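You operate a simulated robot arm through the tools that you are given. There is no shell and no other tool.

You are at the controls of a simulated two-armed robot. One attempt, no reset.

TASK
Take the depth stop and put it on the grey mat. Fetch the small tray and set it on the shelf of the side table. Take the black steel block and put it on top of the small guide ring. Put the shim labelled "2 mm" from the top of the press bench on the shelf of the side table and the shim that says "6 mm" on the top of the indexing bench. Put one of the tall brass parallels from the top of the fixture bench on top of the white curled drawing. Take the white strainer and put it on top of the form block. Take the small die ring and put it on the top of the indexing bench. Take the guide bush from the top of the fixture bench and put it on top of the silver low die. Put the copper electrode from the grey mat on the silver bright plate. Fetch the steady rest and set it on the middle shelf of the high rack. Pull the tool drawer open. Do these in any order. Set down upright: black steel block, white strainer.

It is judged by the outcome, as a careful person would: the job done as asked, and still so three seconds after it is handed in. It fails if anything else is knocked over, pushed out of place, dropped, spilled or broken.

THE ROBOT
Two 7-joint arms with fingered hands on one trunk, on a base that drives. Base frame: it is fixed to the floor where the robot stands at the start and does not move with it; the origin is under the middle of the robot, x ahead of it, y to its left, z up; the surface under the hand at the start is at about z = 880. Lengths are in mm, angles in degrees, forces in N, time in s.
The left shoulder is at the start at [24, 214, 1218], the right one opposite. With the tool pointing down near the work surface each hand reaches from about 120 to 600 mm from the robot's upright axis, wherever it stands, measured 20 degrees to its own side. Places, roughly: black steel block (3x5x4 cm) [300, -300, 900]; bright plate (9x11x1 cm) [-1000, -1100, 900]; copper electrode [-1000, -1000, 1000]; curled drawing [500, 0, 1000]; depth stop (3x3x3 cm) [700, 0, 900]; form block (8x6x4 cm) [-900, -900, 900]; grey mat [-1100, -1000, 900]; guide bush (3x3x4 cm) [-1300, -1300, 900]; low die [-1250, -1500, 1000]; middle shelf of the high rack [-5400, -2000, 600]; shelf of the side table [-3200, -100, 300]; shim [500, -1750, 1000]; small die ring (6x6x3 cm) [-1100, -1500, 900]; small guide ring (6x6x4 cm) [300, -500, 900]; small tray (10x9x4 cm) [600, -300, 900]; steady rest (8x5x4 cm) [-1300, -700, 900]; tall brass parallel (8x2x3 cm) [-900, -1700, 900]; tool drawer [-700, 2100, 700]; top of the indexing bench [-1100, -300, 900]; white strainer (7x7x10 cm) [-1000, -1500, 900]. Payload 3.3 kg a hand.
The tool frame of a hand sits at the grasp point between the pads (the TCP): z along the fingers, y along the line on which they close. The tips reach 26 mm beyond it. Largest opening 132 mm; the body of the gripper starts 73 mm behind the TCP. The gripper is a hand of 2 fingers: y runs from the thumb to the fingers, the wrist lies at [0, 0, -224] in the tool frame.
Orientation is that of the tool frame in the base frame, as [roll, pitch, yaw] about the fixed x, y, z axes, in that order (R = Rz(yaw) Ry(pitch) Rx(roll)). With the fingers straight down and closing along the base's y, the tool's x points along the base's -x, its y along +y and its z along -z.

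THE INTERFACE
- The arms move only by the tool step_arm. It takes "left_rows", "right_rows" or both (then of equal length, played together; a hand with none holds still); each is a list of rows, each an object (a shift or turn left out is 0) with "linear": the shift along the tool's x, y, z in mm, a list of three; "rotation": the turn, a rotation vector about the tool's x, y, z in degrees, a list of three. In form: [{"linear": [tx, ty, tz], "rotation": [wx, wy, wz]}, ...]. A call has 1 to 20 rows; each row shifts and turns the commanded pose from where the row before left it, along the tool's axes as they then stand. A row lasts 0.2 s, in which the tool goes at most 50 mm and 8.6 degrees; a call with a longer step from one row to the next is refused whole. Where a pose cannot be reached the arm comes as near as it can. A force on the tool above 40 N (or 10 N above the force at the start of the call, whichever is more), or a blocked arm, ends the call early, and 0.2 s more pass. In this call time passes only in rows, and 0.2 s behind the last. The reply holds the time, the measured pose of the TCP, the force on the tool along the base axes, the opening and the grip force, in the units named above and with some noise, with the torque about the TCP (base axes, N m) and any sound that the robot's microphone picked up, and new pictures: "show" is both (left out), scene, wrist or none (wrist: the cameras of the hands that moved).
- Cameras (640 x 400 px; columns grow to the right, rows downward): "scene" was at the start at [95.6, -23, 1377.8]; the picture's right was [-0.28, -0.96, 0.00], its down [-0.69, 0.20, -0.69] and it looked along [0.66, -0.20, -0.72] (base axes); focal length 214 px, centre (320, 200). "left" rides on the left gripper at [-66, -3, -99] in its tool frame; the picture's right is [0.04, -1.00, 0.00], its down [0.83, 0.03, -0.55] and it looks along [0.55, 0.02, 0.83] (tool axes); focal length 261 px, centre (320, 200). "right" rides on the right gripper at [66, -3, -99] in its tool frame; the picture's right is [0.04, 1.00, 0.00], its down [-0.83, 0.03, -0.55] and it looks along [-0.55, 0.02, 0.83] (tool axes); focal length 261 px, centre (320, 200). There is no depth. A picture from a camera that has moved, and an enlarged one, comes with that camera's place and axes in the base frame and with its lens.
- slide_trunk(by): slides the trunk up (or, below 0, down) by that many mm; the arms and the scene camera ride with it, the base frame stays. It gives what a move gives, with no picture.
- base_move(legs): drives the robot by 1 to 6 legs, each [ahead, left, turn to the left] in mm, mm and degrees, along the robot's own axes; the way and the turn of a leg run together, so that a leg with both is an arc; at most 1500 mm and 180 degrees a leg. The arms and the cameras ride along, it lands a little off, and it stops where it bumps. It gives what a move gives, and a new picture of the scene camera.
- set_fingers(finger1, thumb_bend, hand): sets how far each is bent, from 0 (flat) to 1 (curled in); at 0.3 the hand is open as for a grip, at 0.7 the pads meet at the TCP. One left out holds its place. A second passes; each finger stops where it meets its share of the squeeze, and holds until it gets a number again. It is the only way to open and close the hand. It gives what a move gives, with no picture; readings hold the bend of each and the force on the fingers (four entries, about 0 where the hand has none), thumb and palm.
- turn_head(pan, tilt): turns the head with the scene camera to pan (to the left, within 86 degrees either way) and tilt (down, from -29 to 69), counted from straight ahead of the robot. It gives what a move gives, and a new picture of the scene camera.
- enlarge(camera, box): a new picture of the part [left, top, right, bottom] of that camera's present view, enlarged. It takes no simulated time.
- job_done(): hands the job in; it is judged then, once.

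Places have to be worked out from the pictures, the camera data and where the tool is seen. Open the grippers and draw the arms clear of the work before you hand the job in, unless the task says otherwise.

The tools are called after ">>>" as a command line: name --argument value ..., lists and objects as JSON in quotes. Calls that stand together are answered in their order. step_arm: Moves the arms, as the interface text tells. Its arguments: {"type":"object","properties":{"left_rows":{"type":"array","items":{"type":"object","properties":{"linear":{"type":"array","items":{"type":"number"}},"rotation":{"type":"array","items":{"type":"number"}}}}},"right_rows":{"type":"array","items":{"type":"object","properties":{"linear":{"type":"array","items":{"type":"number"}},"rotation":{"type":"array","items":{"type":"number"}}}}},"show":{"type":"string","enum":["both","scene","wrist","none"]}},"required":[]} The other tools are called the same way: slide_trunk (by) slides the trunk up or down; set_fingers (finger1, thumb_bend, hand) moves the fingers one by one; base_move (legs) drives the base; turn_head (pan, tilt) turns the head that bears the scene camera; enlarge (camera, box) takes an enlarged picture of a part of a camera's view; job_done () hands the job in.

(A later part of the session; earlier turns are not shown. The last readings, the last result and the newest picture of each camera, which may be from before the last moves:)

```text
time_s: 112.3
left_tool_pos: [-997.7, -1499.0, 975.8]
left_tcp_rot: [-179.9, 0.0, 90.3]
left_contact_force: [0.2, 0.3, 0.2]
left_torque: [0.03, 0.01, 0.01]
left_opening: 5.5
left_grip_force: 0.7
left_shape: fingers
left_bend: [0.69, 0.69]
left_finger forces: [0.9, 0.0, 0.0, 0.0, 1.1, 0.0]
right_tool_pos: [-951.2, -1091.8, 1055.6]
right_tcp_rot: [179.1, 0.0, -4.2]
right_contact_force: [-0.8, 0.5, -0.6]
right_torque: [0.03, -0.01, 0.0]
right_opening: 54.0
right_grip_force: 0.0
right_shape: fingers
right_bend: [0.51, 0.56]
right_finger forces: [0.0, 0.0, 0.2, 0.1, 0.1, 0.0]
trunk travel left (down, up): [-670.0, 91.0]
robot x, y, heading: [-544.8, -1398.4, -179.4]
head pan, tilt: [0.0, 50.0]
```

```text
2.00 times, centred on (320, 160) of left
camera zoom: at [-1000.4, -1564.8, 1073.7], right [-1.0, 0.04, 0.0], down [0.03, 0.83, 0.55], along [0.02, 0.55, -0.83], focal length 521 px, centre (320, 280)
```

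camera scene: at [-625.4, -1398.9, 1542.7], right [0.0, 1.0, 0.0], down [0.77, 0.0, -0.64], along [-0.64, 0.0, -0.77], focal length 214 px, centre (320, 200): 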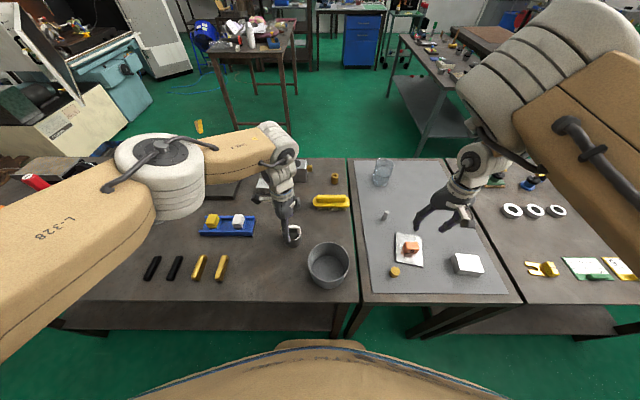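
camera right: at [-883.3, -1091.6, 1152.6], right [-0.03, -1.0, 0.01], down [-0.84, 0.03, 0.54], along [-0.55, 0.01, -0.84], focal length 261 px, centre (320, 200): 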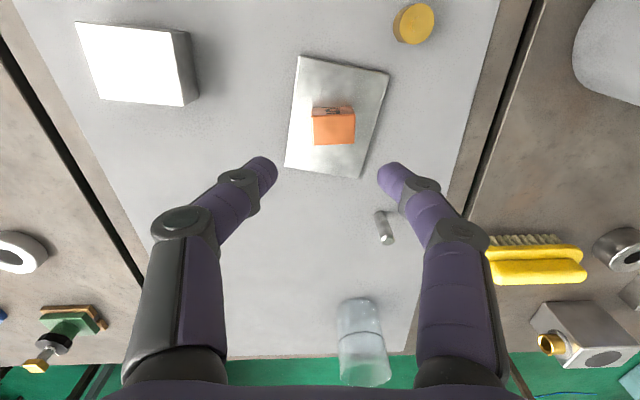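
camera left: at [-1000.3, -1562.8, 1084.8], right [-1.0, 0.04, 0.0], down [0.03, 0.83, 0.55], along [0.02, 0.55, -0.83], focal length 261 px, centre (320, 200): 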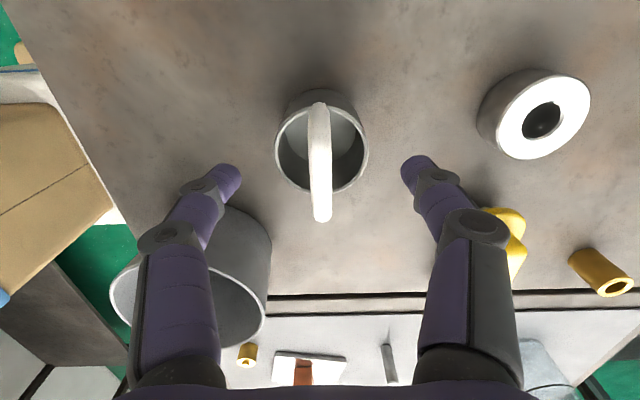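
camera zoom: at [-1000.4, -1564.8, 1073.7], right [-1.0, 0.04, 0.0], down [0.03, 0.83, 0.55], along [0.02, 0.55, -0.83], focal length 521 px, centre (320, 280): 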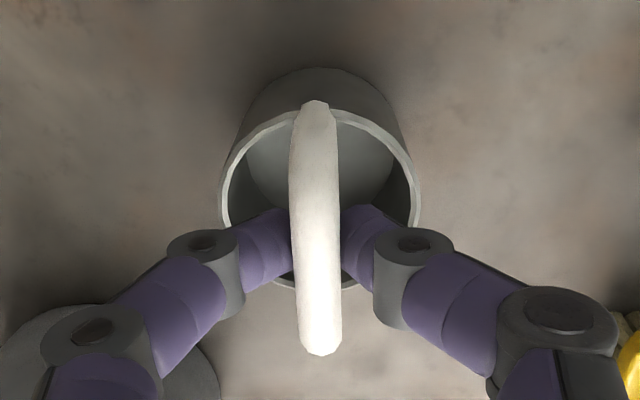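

The bar is between the pads but the squeeze is weak; I close further for a firm grip.

>>> set_fingers --hand "left" --finger1 0.85 --thumb_bend 0.85

>>> step_arm --left_rows '[{"linear": [0, 0, -10]}, {"linear": [0, 0, -25]}, {"linear": [0, 0, -40]}, {"linear": [0, 0, -40]}]' --show "both"

```text
time_s: 113.3
left_tool_pos: [-997.9, -1499.8, 975.4]
left_tcp_rot: [-180.0, -0.2, 90.3]
left_contact_force: [-1.3, -0.9, -0.8]
left_torque: [-0.02, 0.03, 0.01]
left_opening: 0.0
left_grip_force: 0.0
left_shape: fingers
left_bend: [0.79, 0.77]
left_finger forces: [0.1, 0.0, 0.0, 0.1, 0.0, 0.0]
right_tool_pos: [-951.6, -1092.6, 1056.5]
right_tcp_rot: [179.1, 0.1, -4.1]
right_contact_force: [-0.9, -0.2, 0.8]
right_torque: [0.03, 0.01, -0.02]
right_opening: 54.1
right_grip_force: 0.0
right_shape: fingers
right_bend: [0.51, 0.56]
right_finger forces: [0.0, 0.0, 0.0, 0.0, 0.1, 0.0]
trunk travel left (down, up): [-670.0, 91.0]
robot x, y, heading: [-537.3, -1399.4, -179.5]
head pan, tilt: [0.0, 50.0]
```

```text
time_s: 114.3
left_tool_pos: [-998.9, -1499.6, 1091.1]
left_tcp_rot: [180.0, 0.0, 90.2]
left_contact_force: [0.2, 0.1, -0.9]
left_torque: [0.01, 0.0, 0.02]
left_opening: 0.3
left_grip_force: 0.0
left_shape: fingers
left_bend: [0.79, 0.77]
left_finger forces: [0.1, 0.0, 0.0, 0.0, 0.0, 0.1]
right_tool_pos: [-950.8, -1092.6, 1057.3]
right_tcp_rot: [179.0, 0.0, -4.1]
right_contact_force: [-0.7, 0.9, 0.3]
right_torque: [0.0, 0.01, 0.0]
right_opening: 54.3
right_grip_force: 0.1
right_shape: fingers
right_bend: [0.51, 0.56]
right_finger forces: [0.0, 0.0, 0.0, 0.0, 0.1, 0.1]
trunk travel left (down, up): [-670.0, 91.0]
robot x, y, heading: [-538.0, -1392.5, -179.6]
head pan, tilt: [0.0, 50.0]
camera scene: at [-624.7, -1398.8, 1542.7], right [0.0, 1.0, 0.0], down [0.77, 0.0, -0.64], along [-0.64, 0.0, -0.77], focal length 214 px, centre (320, 200)
camera left: at [-1000.4, -1565.3, 1188.4], right [-1.0, 0.04, 0.0], down [0.03, 0.83, 0.55], along [0.02, 0.55, -0.83], focal length 261 px, centre (320, 200)
```

scene: 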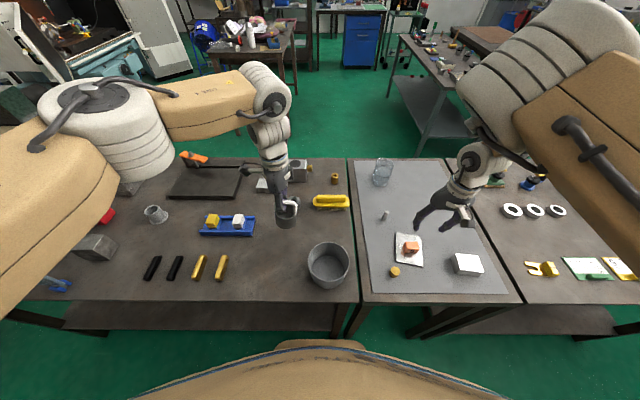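
left: 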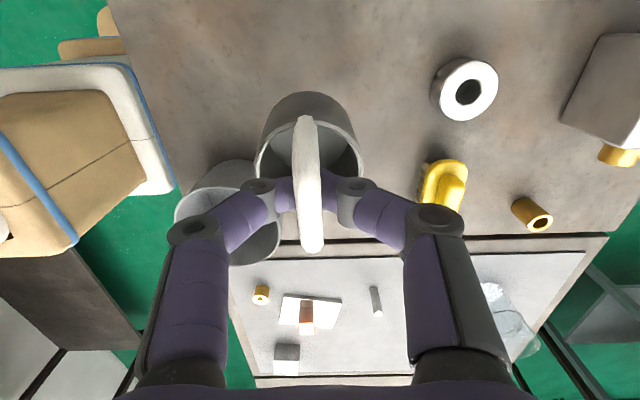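

The fingers closed under the bail bar and the strainer hangs hooked upright on them — captive. I raise the right hand and drive sideways so the left hand is over the form block.

>>> step_arm --right_rows '[{"linear": [0, 0, -40]}, {"linear": [0, 0, -40]}, {"linear": [0, 0, -40]}]' --show "none"

>>> base_move --legs '[[-15, 0, 0], [0, -560, 0]]'

```text
time_s: 115.1
left_tool_pos: [-998.3, -1499.6, 1089.3]
left_tcp_rot: [180.0, -0.1, 90.2]
left_contact_force: [-0.8, 0.7, -0.8]
left_torque: [0.03, -0.02, -0.01]
left_opening: 0.0
left_grip_force: 0.1
left_shape: fingers
left_bend: [0.79, 0.77]
left_finger forces: [0.0, 0.0, 0.0, 0.0, 0.1, 0.1]
right_tool_pos: [-944.3, -1086.6, 1168.5]
right_tcp_rot: [177.8, -1.2, -5.7]
right_contact_force: [-0.7, 0.6, 0.3]
right_torque: [0.02, 0.02, 0.02]
right_opening: 54.2
right_grip_force: 0.1
right_shape: fingers
right_bend: [0.51, 0.56]
right_finger forces: [0.0, 0.0, 0.1, 0.0, 0.0, 0.1]
trunk travel left (down, up): [-670.0, 91.0]
robot x, y, heading: [-543.0, -1396.7, -179.9]
head pan, tilt: [0.0, 50.0]
```

```text
time_s: 118.7
left_tool_pos: [-987.5, -935.9, 1089.6]
left_tcp_rot: [180.0, -0.1, 90.3]
left_contact_force: [1.4, 0.3, -0.9]
left_torque: [0.02, -0.03, -0.03]
left_opening: 0.0
left_grip_force: 0.1
left_shape: fingers
left_bend: [0.79, 0.77]
left_finger forces: [0.0, 0.0, 0.0, 0.1, 0.0, 0.0]
right_tool_pos: [-938.6, -523.7, 1175.7]
right_tcp_rot: [177.5, -0.2, -5.5]
right_contact_force: [-0.5, 0.4, -0.1]
right_torque: [0.0, -0.02, 0.02]
right_opening: 54.1
right_grip_force: 0.1
right_shape: fingers
right_bend: [0.51, 0.56]
right_finger forces: [0.0, 0.1, 0.0, 0.0, 0.0, 0.0]
trunk travel left (down, up): [-670.0, 91.0]
robot x, y, heading: [-525.1, -835.5, -179.5]
head pan, tilt: [0.0, 50.0]
camera scene: at [-614.1, -834.2, 1542.7], right [-0.01, 1.0, 0.0], down [0.77, 0.01, -0.64], along [-0.64, -0.01, -0.77], focal length 214 px, centre (320, 200)
```

scene: 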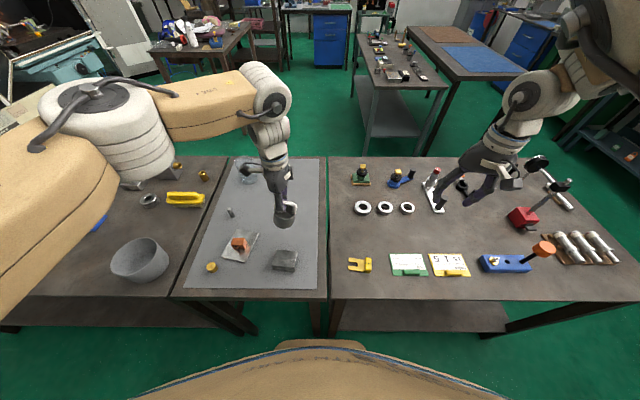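

>>> enlarge --camera "left" --box '[160, 100, 480, 300]'

>>> enlarge --camera "scene" --box '[210, 160, 340, 290]'

>>> enlarge --camera "left" --box '[0, 0, 640, 399]'

```text
2.00 times, centred on (320, 200) of left
camera zoom: at [-989.2, -1002.0, 1187.9], right [-1.0, 0.03, 0.0], down [0.03, 0.83, 0.55], along [0.02, 0.55, -0.83], focal length 521 px, centre (320, 200)
```

zoom: 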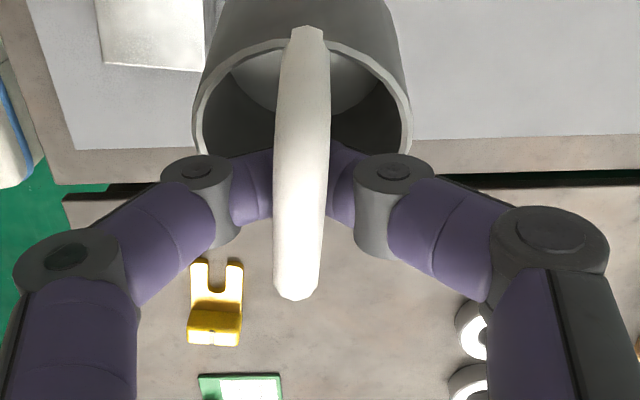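

```text
3.08 times, centred on (275, 225) of scene
camera zoom: at [-614.1, -834.2, 1542.7], right [-0.01, 1.0, 0.0], down [0.77, 0.01, -0.64], along [-0.64, -0.01, -0.77], focal length 660 px, centre (458, 123)
```

zoom: 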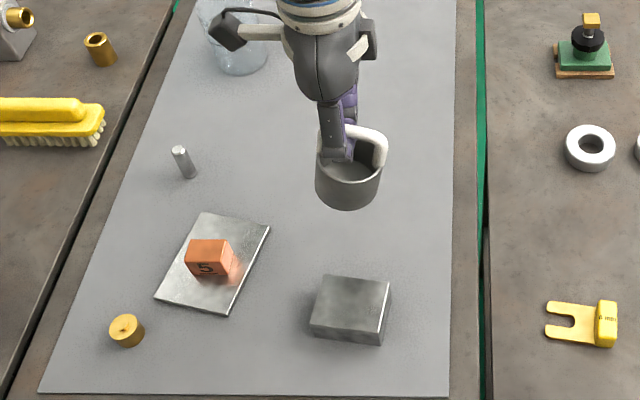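

```text
1.00 times, centred on (320, 200) of left (not enlarged: the box is as wide or as high as the picture)
camera zoom: at [-989.2, -1002.0, 1187.9], right [-1.0, 0.03, 0.0], down [0.03, 0.83, 0.55], along [0.02, 0.55, -0.83], focal length 261 px, centre (320, 200)
```

zoom: 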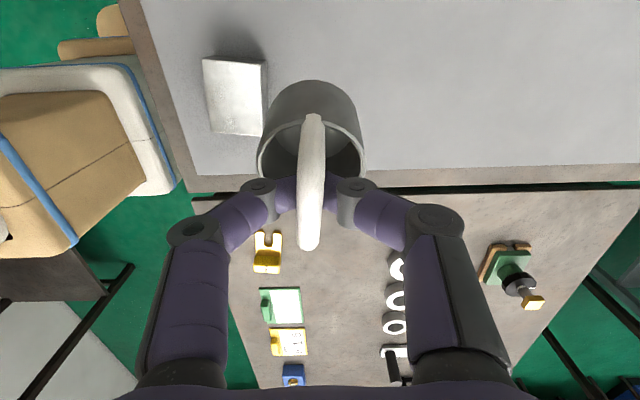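

I check how the strainer hangs and where the form block is (about [-902,-943]).

>>> enlarge --camera "scene" --box '[265, 185, 310, 235]'

```text
8.00 times, centred on (288, 210) of scene
camera zoom: at [-614.1, -834.2, 1542.7], right [-0.01, 1.0, 0.0], down [0.77, 0.01, -0.64], along [-0.64, -0.01, -0.77], focal length 1716 px, centre (580, 120)
```

zoom: 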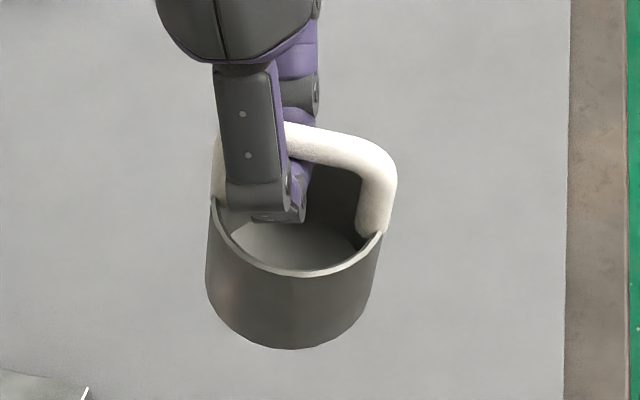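

The strainer hangs a bit tilted (right side low) but captive; it will settle flat as it touches down. I move over the form block (shift +74 in x) and descend partway.

>>> step_arm --left_rows '[{"linear": [0.5, 25, 0]}, {"linear": [0.5, 25, 0]}, {"linear": [0, 24, 0]}, {"linear": [0, 0, 25]}, {"linear": [0, 0, 20]}, {"linear": [0, 0, 15]}]' --show "both"

>>> enlarge --camera "scene" --box '[240, 210, 330, 290]'

```text
time_s: 120.1
left_tool_pos: [-914.1, -935.9, 1029.1]
left_tcp_rot: [-180.0, 0.0, 90.5]
left_contact_force: [-1.2, -0.3, -0.2]
left_torque: [0.01, 0.02, 0.0]
left_opening: 0.0
left_grip_force: 0.0
left_shape: fingers
left_bend: [0.79, 0.77]
left_finger forces: [0.0, 0.0, 0.1, 0.1, 0.1, 0.1]
right_tool_pos: [-938.2, -521.7, 1174.4]
right_tcp_rot: [177.1, -0.4, -5.9]
right_contact_force: [-0.2, -0.4, -0.7]
right_torque: [0.01, 0.01, -0.02]
right_opening: 54.1
right_grip_force: 0.2
right_shape: fingers
right_bend: [0.51, 0.56]
right_finger forces: [0.0, 0.1, 0.0, 0.1, 0.0, 0.0]
trunk travel left (down, up): [-670.0, 91.0]
robot x, y, heading: [-524.2, -833.0, -179.7]
head pan, tilt: [0.0, 50.0]
camera scene: at [-614.3, -834.9, 1542.7], right [-0.01, 1.0, 0.0], down [0.77, 0.01, -0.64], along [-0.64, 0.0, -0.77], focal length 214 px, centre (320, 200)
camera left: at [-915.4, -1001.4, 1127.7], right [-1.0, 0.03, 0.0], down [0.03, 0.83, 0.55], along [0.02, 0.55, -0.83], focal length 261 px, centre (320, 200)
```

scene: 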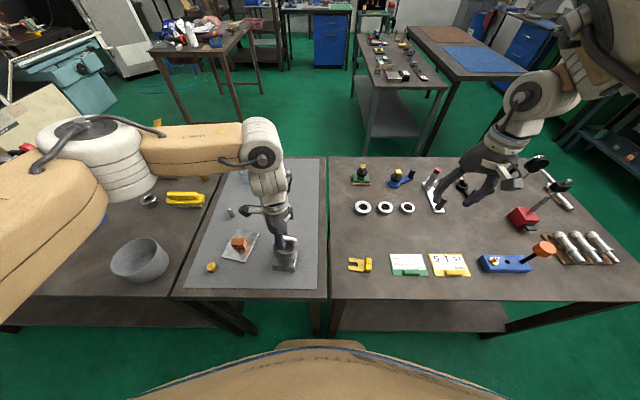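
left: 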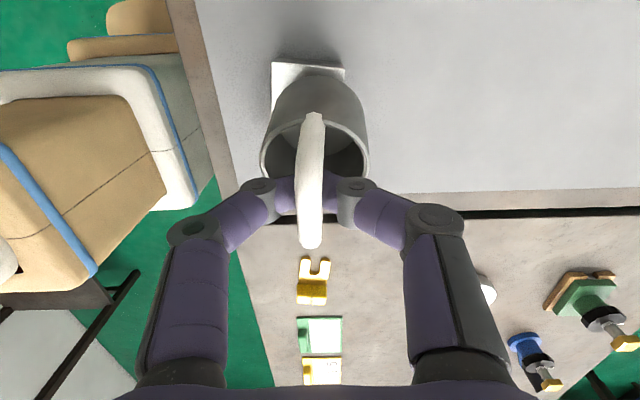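

```text
5.00 times, centred on (285, 250) of scene
camera zoom: at [-614.3, -834.9, 1542.7], right [-0.01, 1.0, 0.0], down [0.77, 0.01, -0.64], along [-0.64, 0.0, -0.77], focal length 1072 px, centre (495, -50)
```

zoom: 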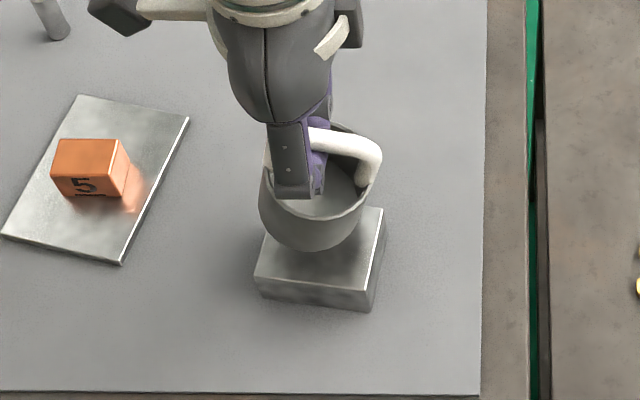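

Cup and block nearly line up; I nudge +6 mm in x and +2 mm in y, then lower gently to set it down.

>>> step_arm --left_rows '[{"linear": [2, 6, 4]}, {"linear": [0, 0, 5]}, {"linear": [0, 0, 4]}]' --show "wrist"

>>> enlarge --camera "scene" --box '[240, 210, 330, 290]'

```text
time_s: 120.9
left_tool_pos: [-907.7, -932.6, 1015.8]
left_tcp_rot: [180.0, -0.1, 90.3]
left_contact_force: [-0.6, 0.7, -0.7]
left_torque: [-0.02, 0.01, 0.0]
left_opening: 0.2
left_grip_force: 0.1
left_shape: fingers
left_bend: [0.79, 0.77]
left_finger forces: [0.0, 0.0, 0.0, 0.0, 0.1, 0.1]
right_tool_pos: [-939.7, -522.4, 1174.7]
right_tcp_rot: [177.2, -0.1, -5.8]
right_contact_force: [1.1, 0.8, 0.0]
right_torque: [0.0, 0.01, -0.04]
right_opening: 54.3
right_grip_force: 0.0
right_shape: fingers
right_bend: [0.51, 0.56]
right_finger forces: [0.0, 0.0, 0.0, 0.1, 0.0, 0.0]
trunk travel left (down, up): [-670.0, 91.0]
robot x, y, heading: [-526.0, -831.0, -179.3]
head pan, tilt: [0.0, 50.0]
camera left: at [-909.2, -998.5, 1114.8], right [-1.0, 0.03, 0.0], down [0.03, 0.83, 0.55], along [0.02, 0.55, -0.83], focal length 261 px, centre (320, 200)
```

left: 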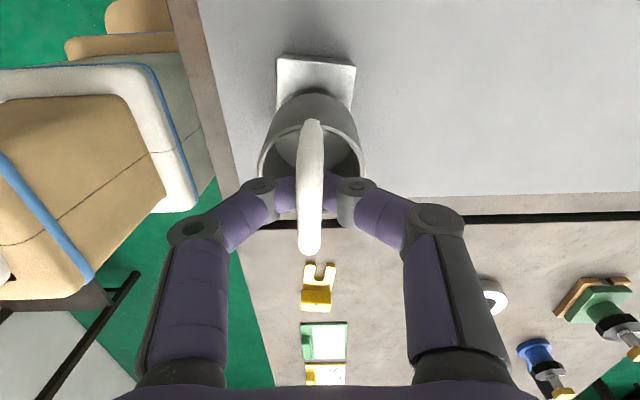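

```text
5.00 times, centred on (285, 250) of scene
camera zoom: at [-614.0, -834.8, 1542.7], right [-0.01, 1.0, 0.0], down [0.77, 0.01, -0.64], along [-0.64, 0.0, -0.77], focal length 1072 px, centre (495, -50)
```

zoom: 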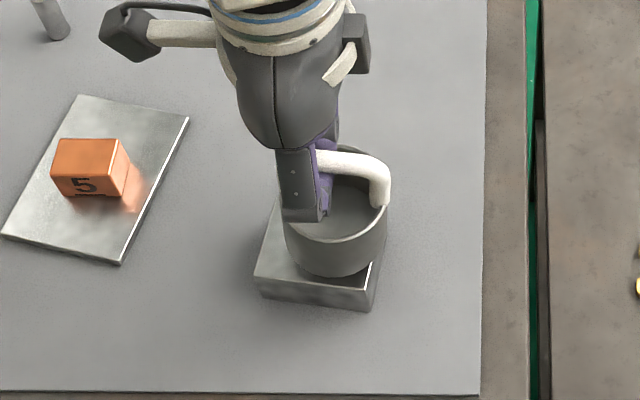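

Touching down, but the cup sits ~10 mm too far toward +y. I lift slightly, shift -11 mm in y and lower again.

>>> step_arm --left_rows '[{"linear": [0, 0, -12]}, {"linear": [-12, 0, 0]}, {"linear": [0, 0, 6]}, {"linear": [0, 0, 7]}]' --show "wrist"

>>> enlarge --camera "scene" --box '[240, 210, 330, 290]'

```text
time_s: 121.9
left_tool_pos: [-907.6, -946.7, 1017.0]
left_tcp_rot: [180.0, 0.0, 90.3]
left_contact_force: [-0.2, -0.3, -1.0]
left_torque: [-0.02, 0.0, 0.0]
left_opening: 0.2
left_grip_force: 0.1
left_shape: fingers
left_bend: [0.79, 0.77]
left_finger forces: [0.1, 0.1, 0.1, 0.1, 0.1, 0.0]
right_tool_pos: [-939.5, -522.4, 1176.8]
right_tcp_rot: [177.1, -0.2, -5.8]
right_contact_force: [0.7, 0.3, -0.3]
right_torque: [-0.02, -0.01, 0.0]
right_opening: 54.0
right_grip_force: 0.1
right_shape: fingers
right_bend: [0.51, 0.56]
right_finger forces: [0.0, 0.1, 0.1, 0.0, 0.0, 0.1]
trunk travel left (down, up): [-670.0, 91.0]
robot x, y, heading: [-524.1, -834.8, -179.5]
head pan, tilt: [0.0, 50.0]
camera left: at [-909.3, -1011.0, 1114.1], right [-1.0, 0.04, 0.0], down [0.03, 0.83, 0.55], along [0.02, 0.55, -0.83], focal length 261 px, centre (320, 200)
```

left: 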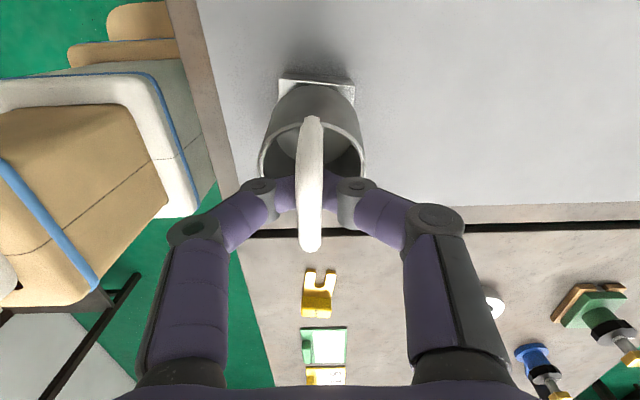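

```text
5.00 times, centred on (285, 250) of scene
camera zoom: at [-614.1, -835.1, 1542.7], right [-0.01, 1.0, 0.0], down [0.77, 0.01, -0.64], along [-0.64, 0.0, -0.77], focal length 1072 px, centre (495, -50)
```

zoom: 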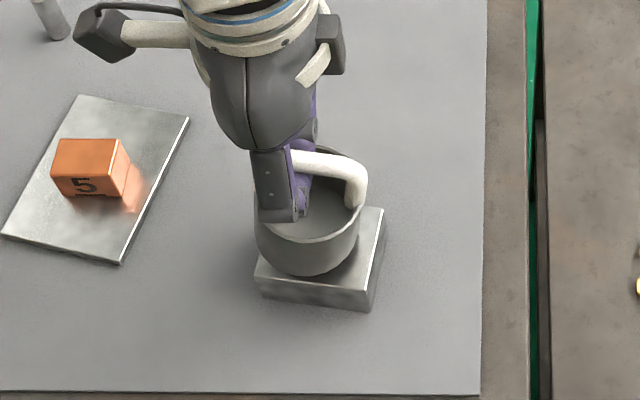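

Now it's about 6–7 mm past. I shift back +6.5 mm and lower fully so it rests flat.

>>> step_arm --left_rows '[{"linear": [0, 0, -8]}, {"linear": [6.5, 0, 0]}, {"linear": [0, 0, 6]}, {"linear": [0, 0, 6]}]' --show "none"

>>> enlarge --camera "scene" --box '[240, 210, 330, 290]'

```text
time_s: 122.9
left_tool_pos: [-907.2, -939.7, 1010.6]
left_tcp_rot: [180.0, -0.2, 90.4]
left_contact_force: [0.0, -0.1, -1.1]
left_torque: [0.01, 0.02, 0.02]
left_opening: 0.0
left_grip_force: 0.0
left_shape: fingers
left_bend: [0.79, 0.77]
left_finger forces: [0.0, 0.1, 0.1, 0.1, 0.0, 0.0]
right_tool_pos: [-938.7, -523.0, 1176.0]
right_tcp_rot: [177.2, -0.3, -5.7]
right_contact_force: [0.3, 1.2, 0.5]
right_torque: [-0.01, 0.02, -0.01]
right_opening: 54.0
right_grip_force: 0.0
right_shape: fingers
right_bend: [0.51, 0.56]
right_finger forces: [0.1, 0.1, 0.0, 0.0, 0.1, 0.0]
trunk travel left (down, up): [-670.0, 91.0]
robot x, y, heading: [-528.2, -839.2, -179.6]
head pan, tilt: [0.0, 50.0]
```

```text
5.00 times, centred on (285, 250) of scene
camera zoom: at [-614.1, -834.7, 1542.7], right [-0.01, 1.0, 0.0], down [0.77, 0.01, -0.64], along [-0.64, 0.0, -0.77], focal length 1072 px, centre (495, -50)
```

zoom: 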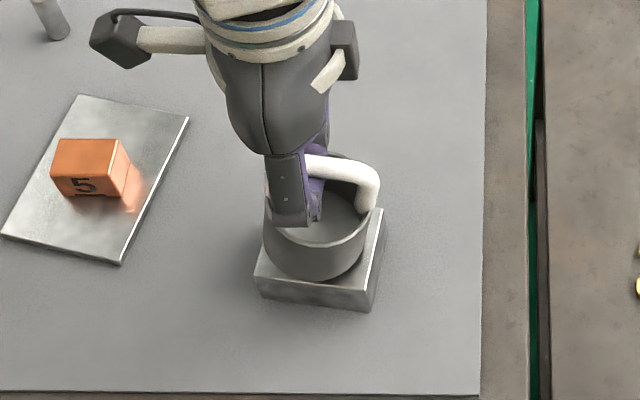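

Well aligned now. I nudge 3 mm back and lower a bit more until it stands free.

>>> step_arm --left_rows '[{"linear": [1, -3, 0]}, {"linear": [0, 0, 4]}, {"linear": [0, 0, 4]}]' --show "none"

>>> enlarge --camera "scene" --box '[255, 215, 315, 275]'

>>> enlarge --camera "left" --box '[220, 40, 420, 260]'

```text
time_s: 123.7
left_tool_pos: [-911.0, -937.8, 1003.6]
left_tcp_rot: [-180.0, -0.1, 90.3]
left_contact_force: [-0.1, 0.2, -0.6]
left_torque: [0.01, 0.02, -0.03]
left_opening: 0.3
left_grip_force: 0.0
left_shape: fingers
left_bend: [0.79, 0.77]
left_finger forces: [0.0, 0.1, 0.1, 0.1, 0.0, 0.0]
right_tool_pos: [-940.1, -522.1, 1173.5]
right_tcp_rot: [177.2, -0.2, -5.7]
right_contact_force: [0.3, 0.3, 1.3]
right_torque: [0.02, 0.01, 0.02]
right_opening: 54.0
right_grip_force: 0.0
right_shape: fingers
right_bend: [0.51, 0.56]
right_finger forces: [0.0, 0.0, 0.0, 0.0, 0.1, 0.0]
trunk travel left (down, up): [-670.0, 91.0]
robot x, y, heading: [-530.5, -835.5, -179.8]
head pan, tilt: [0.0, 50.0]
```

```text
6.67 times, centred on (285, 245) of scene
camera zoom: at [-614.1, -834.9, 1542.7], right [-0.01, 1.0, 0.0], down [0.77, 0.01, -0.64], along [-0.64, 0.0, -0.77], focal length 1430 px, centre (553, -100)
```

zoom: 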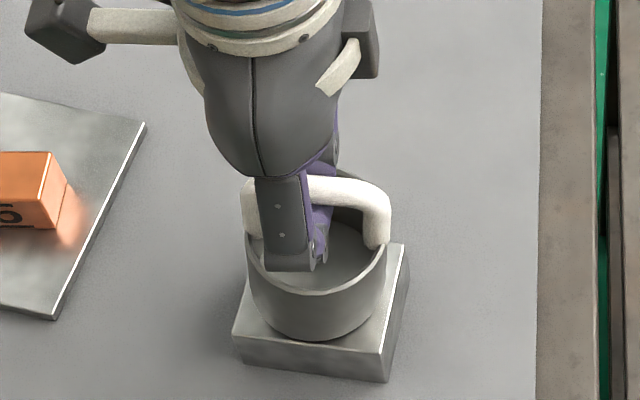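

```text
1.82 times, centred on (320, 150) of left
camera zoom: at [-912.2, -1003.1, 1101.5], right [-1.0, 0.03, 0.0], down [0.03, 0.83, 0.55], along [0.02, 0.55, -0.83], focal length 474 px, centre (320, 291)
```

zoom: 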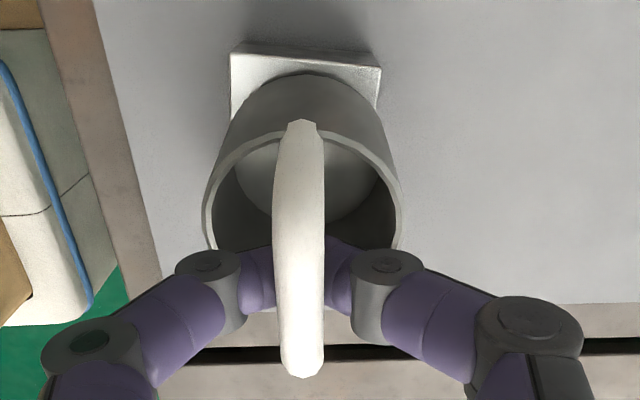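

The cup now stands level on the block. I lower 2 mm more, open the fingers and withdraw upward.

>>> step_arm --left_rows '[{"linear": [0, 0, 2]}]' --show "none"

>>> set_fingers --hand "left" --finger1 0.55 --thumb_bend 0.55

>>> enlarge --camera "left" --box '[220, 40, 420, 260]'

>>> enlarge --camera "scene" --box '[255, 215, 315, 275]'

```text
time_s: 124.1
left_tool_pos: [-910.5, -937.8, 1001.9]
left_tcp_rot: [-179.9, -0.2, 90.4]
left_contact_force: [0.3, -0.9, -0.1]
left_torque: [0.02, 0.0, 0.01]
left_opening: 0.1
left_grip_force: 0.1
left_shape: fingers
left_bend: [0.79, 0.77]
left_finger forces: [0.0, 0.0, 0.1, 0.1, 0.1, 0.0]
right_tool_pos: [-939.5, -521.8, 1175.1]
right_tcp_rot: [177.1, -0.2, -5.8]
right_contact_force: [0.4, 0.0, -0.1]
right_torque: [-0.01, -0.01, 0.03]
right_opening: 54.1
right_grip_force: 0.1
right_shape: fingers
right_bend: [0.51, 0.56]
right_finger forces: [0.0, 0.0, 0.0, 0.0, 0.0, 0.0]
trunk travel left (down, up): [-670.0, 91.0]
robot x, y, heading: [-528.7, -833.1, -179.7]
head pan, tilt: [0.0, 50.0]
```

```text
time_s: 125.1
left_tool_pos: [-910.4, -938.0, 1000.8]
left_tcp_rot: [180.0, -0.1, 90.3]
left_contact_force: [-0.5, 0.3, 1.4]
left_torque: [-0.03, -0.07, 0.01]
left_opening: 47.7
left_grip_force: 0.7
left_shape: fingers
left_bend: [0.56, 0.55]
left_finger forces: [2.0, 0.1, 0.0, 0.0, 0.0, 0.1]
right_tool_pos: [-938.5, -522.1, 1174.2]
right_tcp_rot: [177.2, -0.1, -5.8]
right_contact_force: [-0.9, 0.2, 0.1]
right_torque: [0.04, 0.03, 0.02]
right_opening: 54.2
right_grip_force: 0.1
right_shape: fingers
right_bend: [0.51, 0.56]
right_finger forces: [0.0, 0.1, 0.0, 0.0, 0.1, 0.0]
trunk travel left (down, up): [-670.0, 91.0]
robot x, y, heading: [-526.3, -835.5, -179.6]
head pan, tilt: [0.0, 50.0]
```

```text
1.82 times, centred on (320, 150) of left
camera zoom: at [-912.3, -1003.0, 1099.8], right [-1.0, 0.04, 0.0], down [0.03, 0.83, 0.55], along [0.02, 0.55, -0.83], focal length 474 px, centre (320, 291)
```

zoom: 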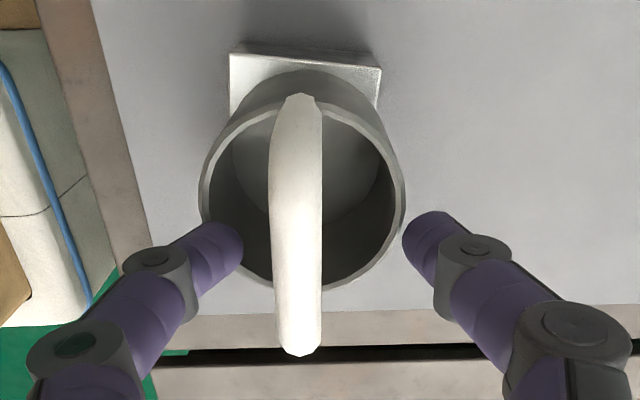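

```text
6.67 times, centred on (285, 245) of scene
camera zoom: at [-613.9, -834.7, 1542.7], right [-0.01, 1.0, 0.0], down [0.77, 0.01, -0.64], along [-0.64, 0.0, -0.77], focal length 1430 px, centre (553, -100)
```

zoom: 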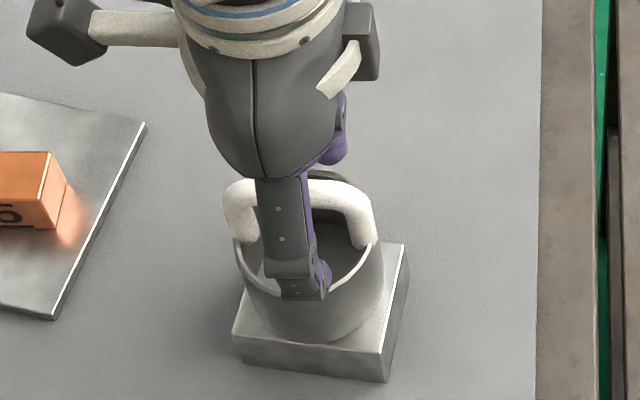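

One finger lightly touches the rim; I relax the opening a little so both are clear, then lift straight up.

>>> set_fingers --hand "left" --finger1 0.61 --thumb_bend 0.58

>>> step_arm --left_rows '[{"linear": [0, 0, -5]}, {"linear": [0, 0, -8]}, {"linear": [0, 0, -12]}]' --show "wrist"

```text
time_s: 126.1
left_tool_pos: [-911.1, -939.5, 1000.9]
left_tcp_rot: [180.0, 0.0, 90.3]
left_contact_force: [-0.7, 0.2, 0.4]
left_torque: [-0.02, 0.01, -0.04]
left_opening: 37.1
left_grip_force: 0.1
left_shape: fingers
left_bend: [0.61, 0.57]
left_finger forces: [0.0, 0.1, 0.0, 0.1, 0.1, 0.1]
right_tool_pos: [-938.9, -522.8, 1175.1]
right_tcp_rot: [177.2, -0.2, -5.8]
right_contact_force: [0.8, 0.5, 0.4]
right_torque: [0.01, -0.06, 0.03]
right_opening: 54.1
right_grip_force: 0.1
right_shape: fingers
right_bend: [0.51, 0.56]
right_finger forces: [0.0, 0.1, 0.0, 0.0, 0.0, 0.0]
trunk travel left (down, up): [-670.0, 91.0]
robot x, y, heading: [-527.7, -832.3, -179.5]
head pan, tilt: [0.0, 50.0]
```

```text
time_s: 126.9
left_tool_pos: [-911.2, -937.7, 1026.4]
left_tcp_rot: [180.0, -0.1, 90.3]
left_contact_force: [-0.2, -0.2, -0.2]
left_torque: [0.01, -0.01, -0.01]
left_opening: 36.8
left_grip_force: 0.0
left_shape: fingers
left_bend: [0.61, 0.57]
left_finger forces: [0.1, 0.0, 0.0, 0.0, 0.0, 0.0]
right_tool_pos: [-939.3, -521.5, 1175.7]
right_tcp_rot: [177.2, -0.2, -5.8]
right_contact_force: [-0.6, 0.3, -0.3]
right_torque: [-0.01, 0.0, -0.02]
right_opening: 54.1
right_grip_force: 0.0
right_shape: fingers
right_bend: [0.51, 0.56]
right_finger forces: [0.1, 0.0, 0.0, 0.0, 0.0, 0.0]
trunk travel left (down, up): [-670.0, 91.0]
robot x, y, heading: [-529.7, -832.0, -179.6]
head pan, tilt: [0.0, 50.0]
camera left: at [-912.3, -1002.9, 1124.9], right [-1.0, 0.03, 0.0], down [0.03, 0.83, 0.55], along [0.02, 0.55, -0.83], focal length 261 px, centre (320, 200)
```

left: 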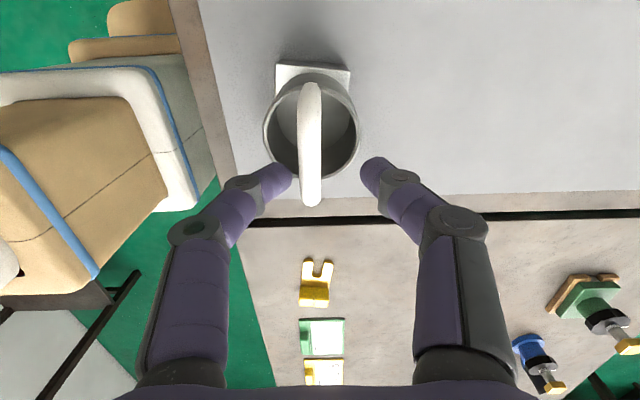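

The bar is between the fingers but close to one; I open wider here above the rim, then continue up.

>>> set_fingers --hand "left" --finger1 0.48 --thumb_bend 0.5

>>> step_arm --left_rows '[{"linear": [0, 0, -20]}, {"linear": [0, 0, -40]}, {"linear": [0, 0, -40]}]' --show "both"

>>> enlarge --camera "scene" --box '[240, 200, 330, 280]'

```text
time_s: 127.9
left_tool_pos: [-911.4, -938.9, 1025.4]
left_tcp_rot: [179.9, -0.1, 90.3]
left_contact_force: [0.4, -1.4, -0.1]
left_torque: [0.0, -0.02, 0.01]
left_opening: 69.3
left_grip_force: 0.0
left_shape: fingers
left_bend: [0.48, 0.5]
left_finger forces: [0.0, 0.0, 0.1, 0.0, 0.0, 0.0]
right_tool_pos: [-938.7, -521.7, 1174.2]
right_tcp_rot: [177.2, -0.2, -5.7]
right_contact_force: [-0.2, 0.0, 0.7]
right_torque: [-0.01, 0.01, -0.02]
right_opening: 54.0
right_grip_force: 0.0
right_shape: fingers
right_bend: [0.51, 0.56]
right_finger forces: [0.0, 0.0, 0.0, 0.0, 0.0, 0.0]
trunk travel left (down, up): [-670.0, 91.0]
robot x, y, heading: [-528.7, -834.8, -179.7]
head pan, tilt: [0.0, 50.0]
```

```text
time_s: 128.7
left_tool_pos: [-909.9, -938.6, 1128.6]
left_tcp_rot: [179.9, -0.1, 90.4]
left_contact_force: [-0.5, -0.4, -1.1]
left_torque: [0.01, 0.01, 0.0]
left_opening: 69.3
left_grip_force: 0.0
left_shape: fingers
left_bend: [0.48, 0.5]
left_finger forces: [0.0, 0.0, 0.0, 0.0, 0.0, 0.1]
right_tool_pos: [-939.5, -521.7, 1175.1]
right_tcp_rot: [177.2, -0.1, -5.9]
right_contact_force: [-0.4, -0.7, 0.9]
right_torque: [0.0, -0.03, 0.03]
right_opening: 54.3
right_grip_force: 0.0
right_shape: fingers
right_bend: [0.51, 0.56]
right_finger forces: [0.0, 0.0, 0.1, 0.0, 0.0, 0.0]
trunk travel left (down, up): [-670.0, 91.0]
robot x, y, heading: [-530.7, -833.4, -179.7]
head pan, tilt: [0.0, 50.0]
camera scene: at [-613.4, -834.6, 1542.7], right [-0.01, 1.0, 0.0], down [0.77, 0.01, -0.64], along [-0.64, -0.01, -0.77], focal length 214 px, centre (320, 200)
camera left: at [-911.7, -1003.6, 1226.0], right [-1.0, 0.03, 0.0], down [0.03, 0.83, 0.55], along [0.02, 0.55, -0.83], focal length 261 px, centre (320, 200)
```

scene: 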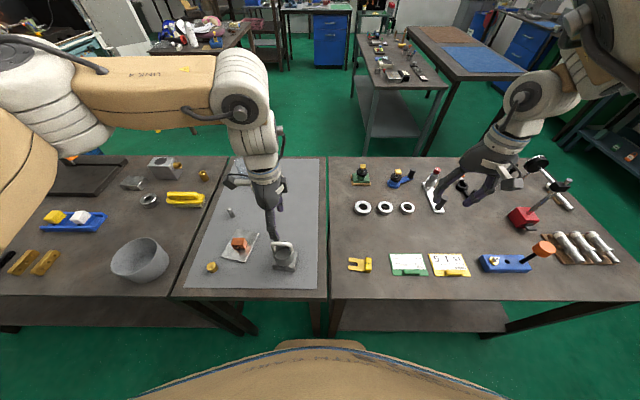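
left: 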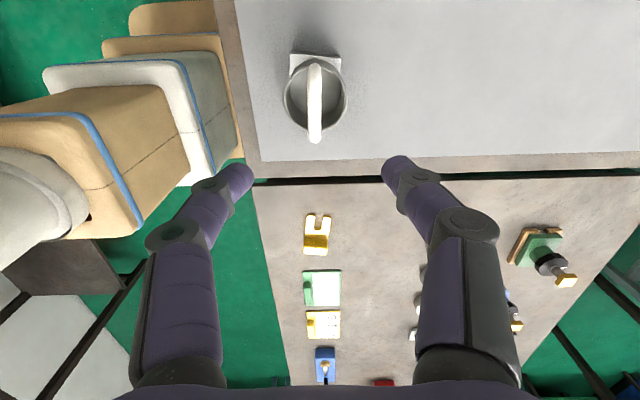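

```text
5.00 times, centred on (285, 240) of scene
camera zoom: at [-613.4, -834.6, 1542.7], right [-0.01, 1.0, 0.0], down [0.77, 0.01, -0.64], along [-0.64, -0.01, -0.77], focal length 1072 px, centre (495, 0)
```

zoom: 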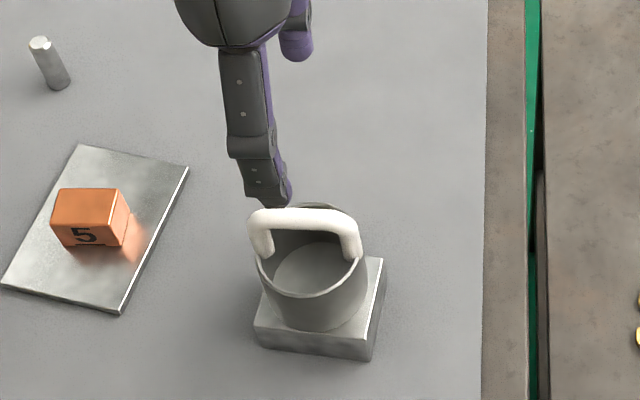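

The strainer stands upright on the form block. Next I return the left hand to yaw ~0 and drive left to the brass parallels at about [-893,-1705].

>>> step_arm --left_rows '[{"rotation": [0, 0, 8.2]}, {"rotation": [0, 0, 8.2]}, {"rotation": [0, 0, 8.2]}, {"rotation": [0, 0, 8.2]}, {"rotation": [0, 0, 8.2]}, {"rotation": [0, 0, 8.2]}, {"rotation": [0, 0, 8.2]}, {"rotation": [0, 0, 8.2]}, {"rotation": [0, 0, 8.2]}, {"rotation": [0, 0, 8.2]}, {"rotation": [0, 0, 8]}]' --show "none"

>>> base_move --legs '[[-12, 0, 0], [0, 690, 0]]'

>>> enlarge --camera "left" --box '[0, 0, 640, 399]'

```text
time_s: 131.1
left_tool_pos: [-909.2, -938.5, 1126.0]
left_tcp_rot: [-179.9, 0.0, 0.3]
left_contact_force: [-0.8, -0.6, 0.2]
left_torque: [-0.03, 0.0, 0.01]
left_opening: 69.2
left_grip_force: 0.0
left_shape: fingers
left_bend: [0.48, 0.5]
left_finger forces: [0.0, 0.0, 0.0, 0.1, 0.0, 0.1]
right_tool_pos: [-939.2, -521.9, 1174.9]
right_tcp_rot: [177.1, -0.1, -5.8]
right_contact_force: [0.5, 0.0, 0.7]
right_torque: [0.0, -0.03, -0.02]
right_opening: 54.4
right_grip_force: 0.0
right_shape: fingers
right_bend: [0.51, 0.56]
right_finger forces: [0.1, 0.1, 0.1, 0.1, 0.0, 0.0]
trunk travel left (down, up): [-670.0, 91.0]
robot x, y, heading: [-528.5, -834.7, -179.6]
head pan, tilt: [0.0, 50.0]
```

```text
time_s: 135.2
left_tool_pos: [-890.8, -1630.5, 1126.8]
left_tcp_rot: [-179.9, 0.0, 0.8]
left_contact_force: [0.1, 0.6, 1.0]
left_torque: [-0.01, 0.0, 0.02]
left_opening: 69.1
left_grip_force: 0.0
left_shape: fingers
left_bend: [0.48, 0.5]
left_finger forces: [0.0, 0.0, 0.0, 0.0, 0.0, 0.0]
right_tool_pos: [-921.4, -1215.2, 1175.5]
right_tcp_rot: [177.2, -0.2, -5.5]
right_contact_force: [-0.4, -0.5, 0.6]
right_torque: [0.01, -0.01, -0.02]
right_opening: 54.1
right_grip_force: 0.1
right_shape: fingers
right_bend: [0.51, 0.56]
right_finger forces: [0.0, 0.0, 0.0, 0.0, 0.1, 0.1]
trunk travel left (down, up): [-670.0, 91.0]
robot x, y, heading: [-508.6, -1518.2, -179.2]
head pan, tilt: [0.0, 50.0]
camera scene: at [-594.3, -1525.3, 1542.7], right [-0.01, 1.0, 0.0], down [0.77, 0.01, -0.64], along [-0.64, -0.01, -0.77], focal length 214 px, centre (320, 200)
```

scene: 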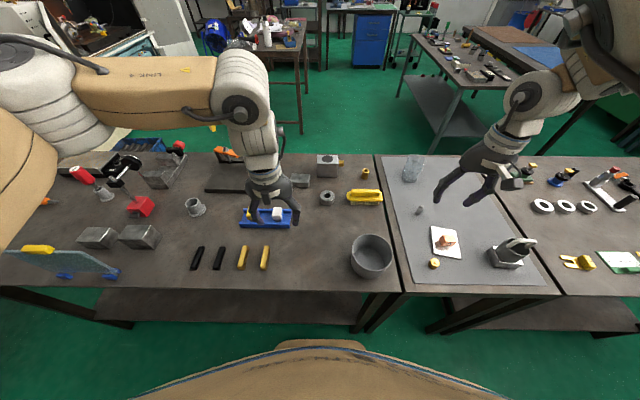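

```text
1.00 times, centred on (320, 200) of left (not enlarged: the box is as wide or as high as the picture)
camera zoom: at [-955.0, -1628.6, 1224.9], right [0.03, 1.0, 0.0], down [0.83, -0.02, 0.55], along [0.55, -0.01, -0.83], focal length 261 px, centre (320, 200)
```

zoom: 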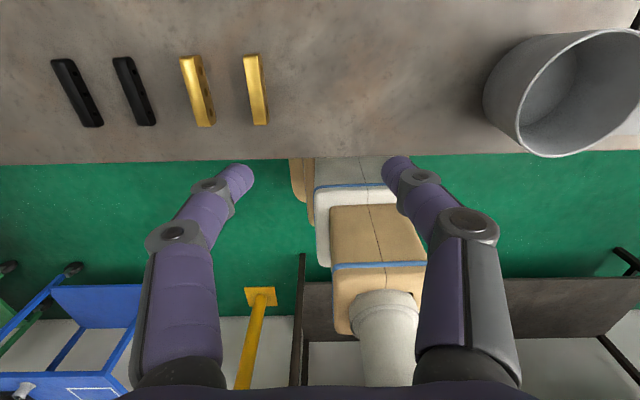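

The nearer parallel is at about [-897,-1703], lying along x. I move the left hand above it.

>>> step_arm --left_rows '[{"linear": [-1.2, 18.1, 32.5]}, {"linear": [-1.2, 18.1, 32.5]}, {"linear": [-1.2, 18.1, 32.5]}, {"linear": [-1.2, 18.1, 32.5]}]' --show "wrist"

>>> set_fingers --hand "left" --finger1 0.53 --thumb_bend 0.53

```text
time_s: 136.2
left_tool_pos: [-894.2, -1702.7, 996.5]
left_tcp_rot: [-179.8, 0.1, 0.8]
left_contact_force: [0.5, -0.2, -0.1]
left_torque: [0.03, 0.01, 0.03]
left_opening: 69.2
left_grip_force: 0.0
left_shape: fingers
left_bend: [0.48, 0.5]
left_finger forces: [0.1, 0.0, 0.1, 0.0, 0.1, 0.1]
right_tool_pos: [-921.2, -1214.7, 1174.7]
right_tcp_rot: [177.2, -0.3, -5.4]
right_contact_force: [0.1, 0.1, -0.3]
right_torque: [-0.01, -0.02, 0.0]
right_opening: 54.3
right_grip_force: 0.0
right_shape: fingers
right_bend: [0.51, 0.56]
right_finger forces: [0.1, 0.0, 0.0, 0.0, 0.1, 0.0]
trunk travel left (down, up): [-670.0, 91.0]
robot x, y, heading: [-514.0, -1526.1, -179.2]
head pan, tilt: [0.0, 50.0]
camera left: at [-959.4, -1700.5, 1094.3], right [0.03, 1.0, 0.0], down [0.83, -0.02, 0.55], along [0.55, -0.01, -0.83], focal length 261 px, centre (320, 200)
```

left: 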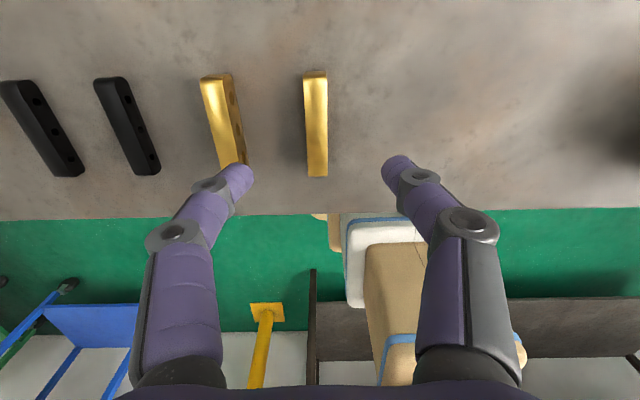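

```text
time_s: 137.2
left_tool_pos: [-894.0, -1702.5, 996.6]
left_tcp_rot: [-179.9, 0.0, 0.8]
left_contact_force: [-0.4, 0.6, -0.3]
left_torque: [0.0, -0.02, 0.02]
left_opening: 56.8
left_grip_force: 0.1
left_shape: fingers
left_bend: [0.53, 0.53]
left_finger forces: [0.0, 0.1, 0.0, 0.0, 0.1, 0.1]
right_tool_pos: [-921.5, -1214.8, 1175.2]
right_tcp_rot: [177.2, -0.3, -5.4]
right_contact_force: [-0.3, 0.1, 0.6]
right_torque: [-0.02, -0.04, 0.0]
right_opening: 54.3
right_grip_force: 0.0
right_shape: fingers
right_bend: [0.51, 0.56]
right_finger forces: [0.1, 0.0, 0.0, 0.0, 0.0, 0.0]
trunk travel left (down, up): [-670.0, 91.0]
robot x, y, heading: [-511.9, -1523.2, -179.0]
head pan, tilt: [0.0, 50.0]
```

Aligned with the parallel. I descend and grip it.

>>> step_arm --left_rows '[{"linear": [-3, 1, 35]}, {"linear": [-3, 0, 35]}, {"linear": [0, 0, 14]}]' --show "wrist"

>>> set_fingers --hand "left" --finger1 0.72 --thumb_bend 0.72

>>> step_arm --left_rows '[{"linear": [0, 0, -10]}, {"linear": [0, 0, -35]}, {"linear": [0, 0, -45]}, {"linear": [0, 0, -45]}, {"linear": [0, 0, -45]}]' --show "wrist"

```text
time_s: 138.0
left_tool_pos: [-900.3, -1704.4, 912.6]
left_tcp_rot: [-179.8, 0.1, 0.9]
left_contact_force: [-0.1, 0.2, 6.4]
left_torque: [-0.11, 0.03, 0.01]
left_opening: 56.6
left_grip_force: 2.5
left_shape: fingers
left_bend: [0.53, 0.53]
left_finger forces: [4.5, 0.0, 0.1, 0.0, 1.8, 0.0]
right_tool_pos: [-921.0, -1213.5, 1176.1]
right_tcp_rot: [177.2, -0.1, -5.4]
right_contact_force: [-0.5, 0.0, 1.0]
right_torque: [-0.01, 0.03, -0.01]
right_opening: 54.4
right_grip_force: 0.2
right_shape: fingers
right_bend: [0.51, 0.56]
right_finger forces: [0.0, 0.0, 0.0, 0.0, 0.0, 0.1]
trunk travel left (down, up): [-670.0, 91.0]
robot x, y, heading: [-507.7, -1520.3, -179.4]
head pan, tilt: [0.0, 50.0]
camera left: at [-964.2, -1701.0, 1011.2], right [0.03, 1.0, 0.0], down [0.83, -0.02, 0.55], along [0.55, -0.01, -0.83], focal length 261 px, centre (320, 200)
```

left: 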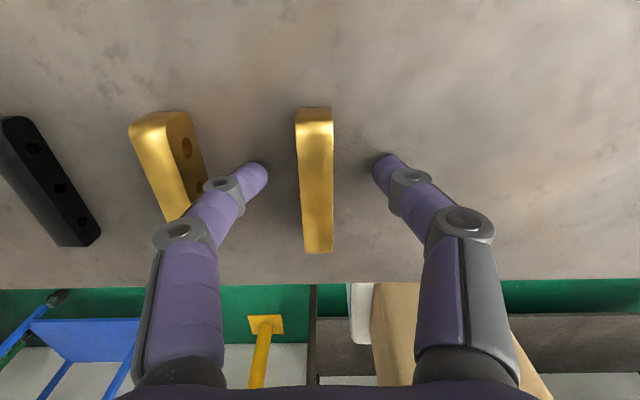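

```text
time_s: 139.0
left_tool_pos: [-899.3, -1703.9, 911.7]
left_tcp_rot: [-179.9, 0.0, 0.8]
left_contact_force: [1.0, -0.3, -0.1]
left_torque: [-0.01, 0.0, 0.01]
left_opening: 12.9
left_grip_force: 5.6
left_shape: fingers
left_bend: [0.67, 0.69]
left_finger forces: [5.8, 0.0, 0.0, 0.0, 5.9, 0.0]
right_tool_pos: [-921.9, -1215.3, 1174.5]
right_tcp_rot: [177.3, -0.3, -5.4]
right_contact_force: [-0.1, -0.1, -1.1]
right_torque: [0.0, 0.0, -0.01]
right_opening: 54.1
right_grip_force: 0.0
right_shape: fingers
right_bend: [0.51, 0.56]
right_finger forces: [0.0, 0.1, 0.1, 0.0, 0.0, 0.0]
trunk travel left (down, up): [-670.0, 91.0]
robot x, y, heading: [-508.0, -1526.2, -179.2]
head pan, tilt: [0.0, 50.0]
```

```text
time_s: 140.2
left_tool_pos: [-898.7, -1704.0, 1093.3]
left_tcp_rot: [-179.9, -0.1, 0.8]
left_contact_force: [-0.4, 0.3, -2.2]
left_torque: [-0.02, 0.04, 0.02]
left_opening: 13.0
left_grip_force: 6.2
left_shape: fingers
left_bend: [0.68, 0.69]
left_finger forces: [5.8, 0.1, 0.1, 0.0, 5.8, 0.0]
right_tool_pos: [-921.9, -1214.8, 1174.9]
right_tcp_rot: [177.1, -0.2, -5.3]
right_contact_force: [-0.1, 0.5, -0.5]
right_torque: [-0.02, 0.02, 0.0]
right_opening: 54.1
right_grip_force: 0.0
right_shape: fingers
right_bend: [0.51, 0.56]
right_finger forces: [0.0, 0.1, 0.0, 0.1, 0.0, 0.0]
trunk travel left (down, up): [-670.0, 91.0]
robot x, y, heading: [-508.2, -1524.2, -178.7]
head pan, tilt: [0.0, 50.0]
camera left: at [-964.1, -1701.3, 1192.1], right [0.03, 1.0, 0.0], down [0.83, -0.02, 0.55], along [0.55, -0.01, -0.83], focal length 261 px, centre (320, 200)
```

left: 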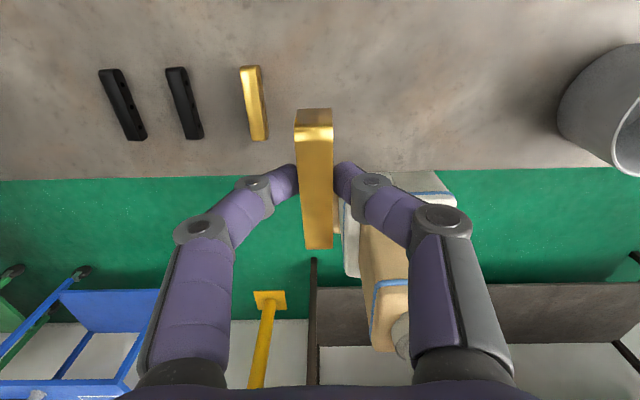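

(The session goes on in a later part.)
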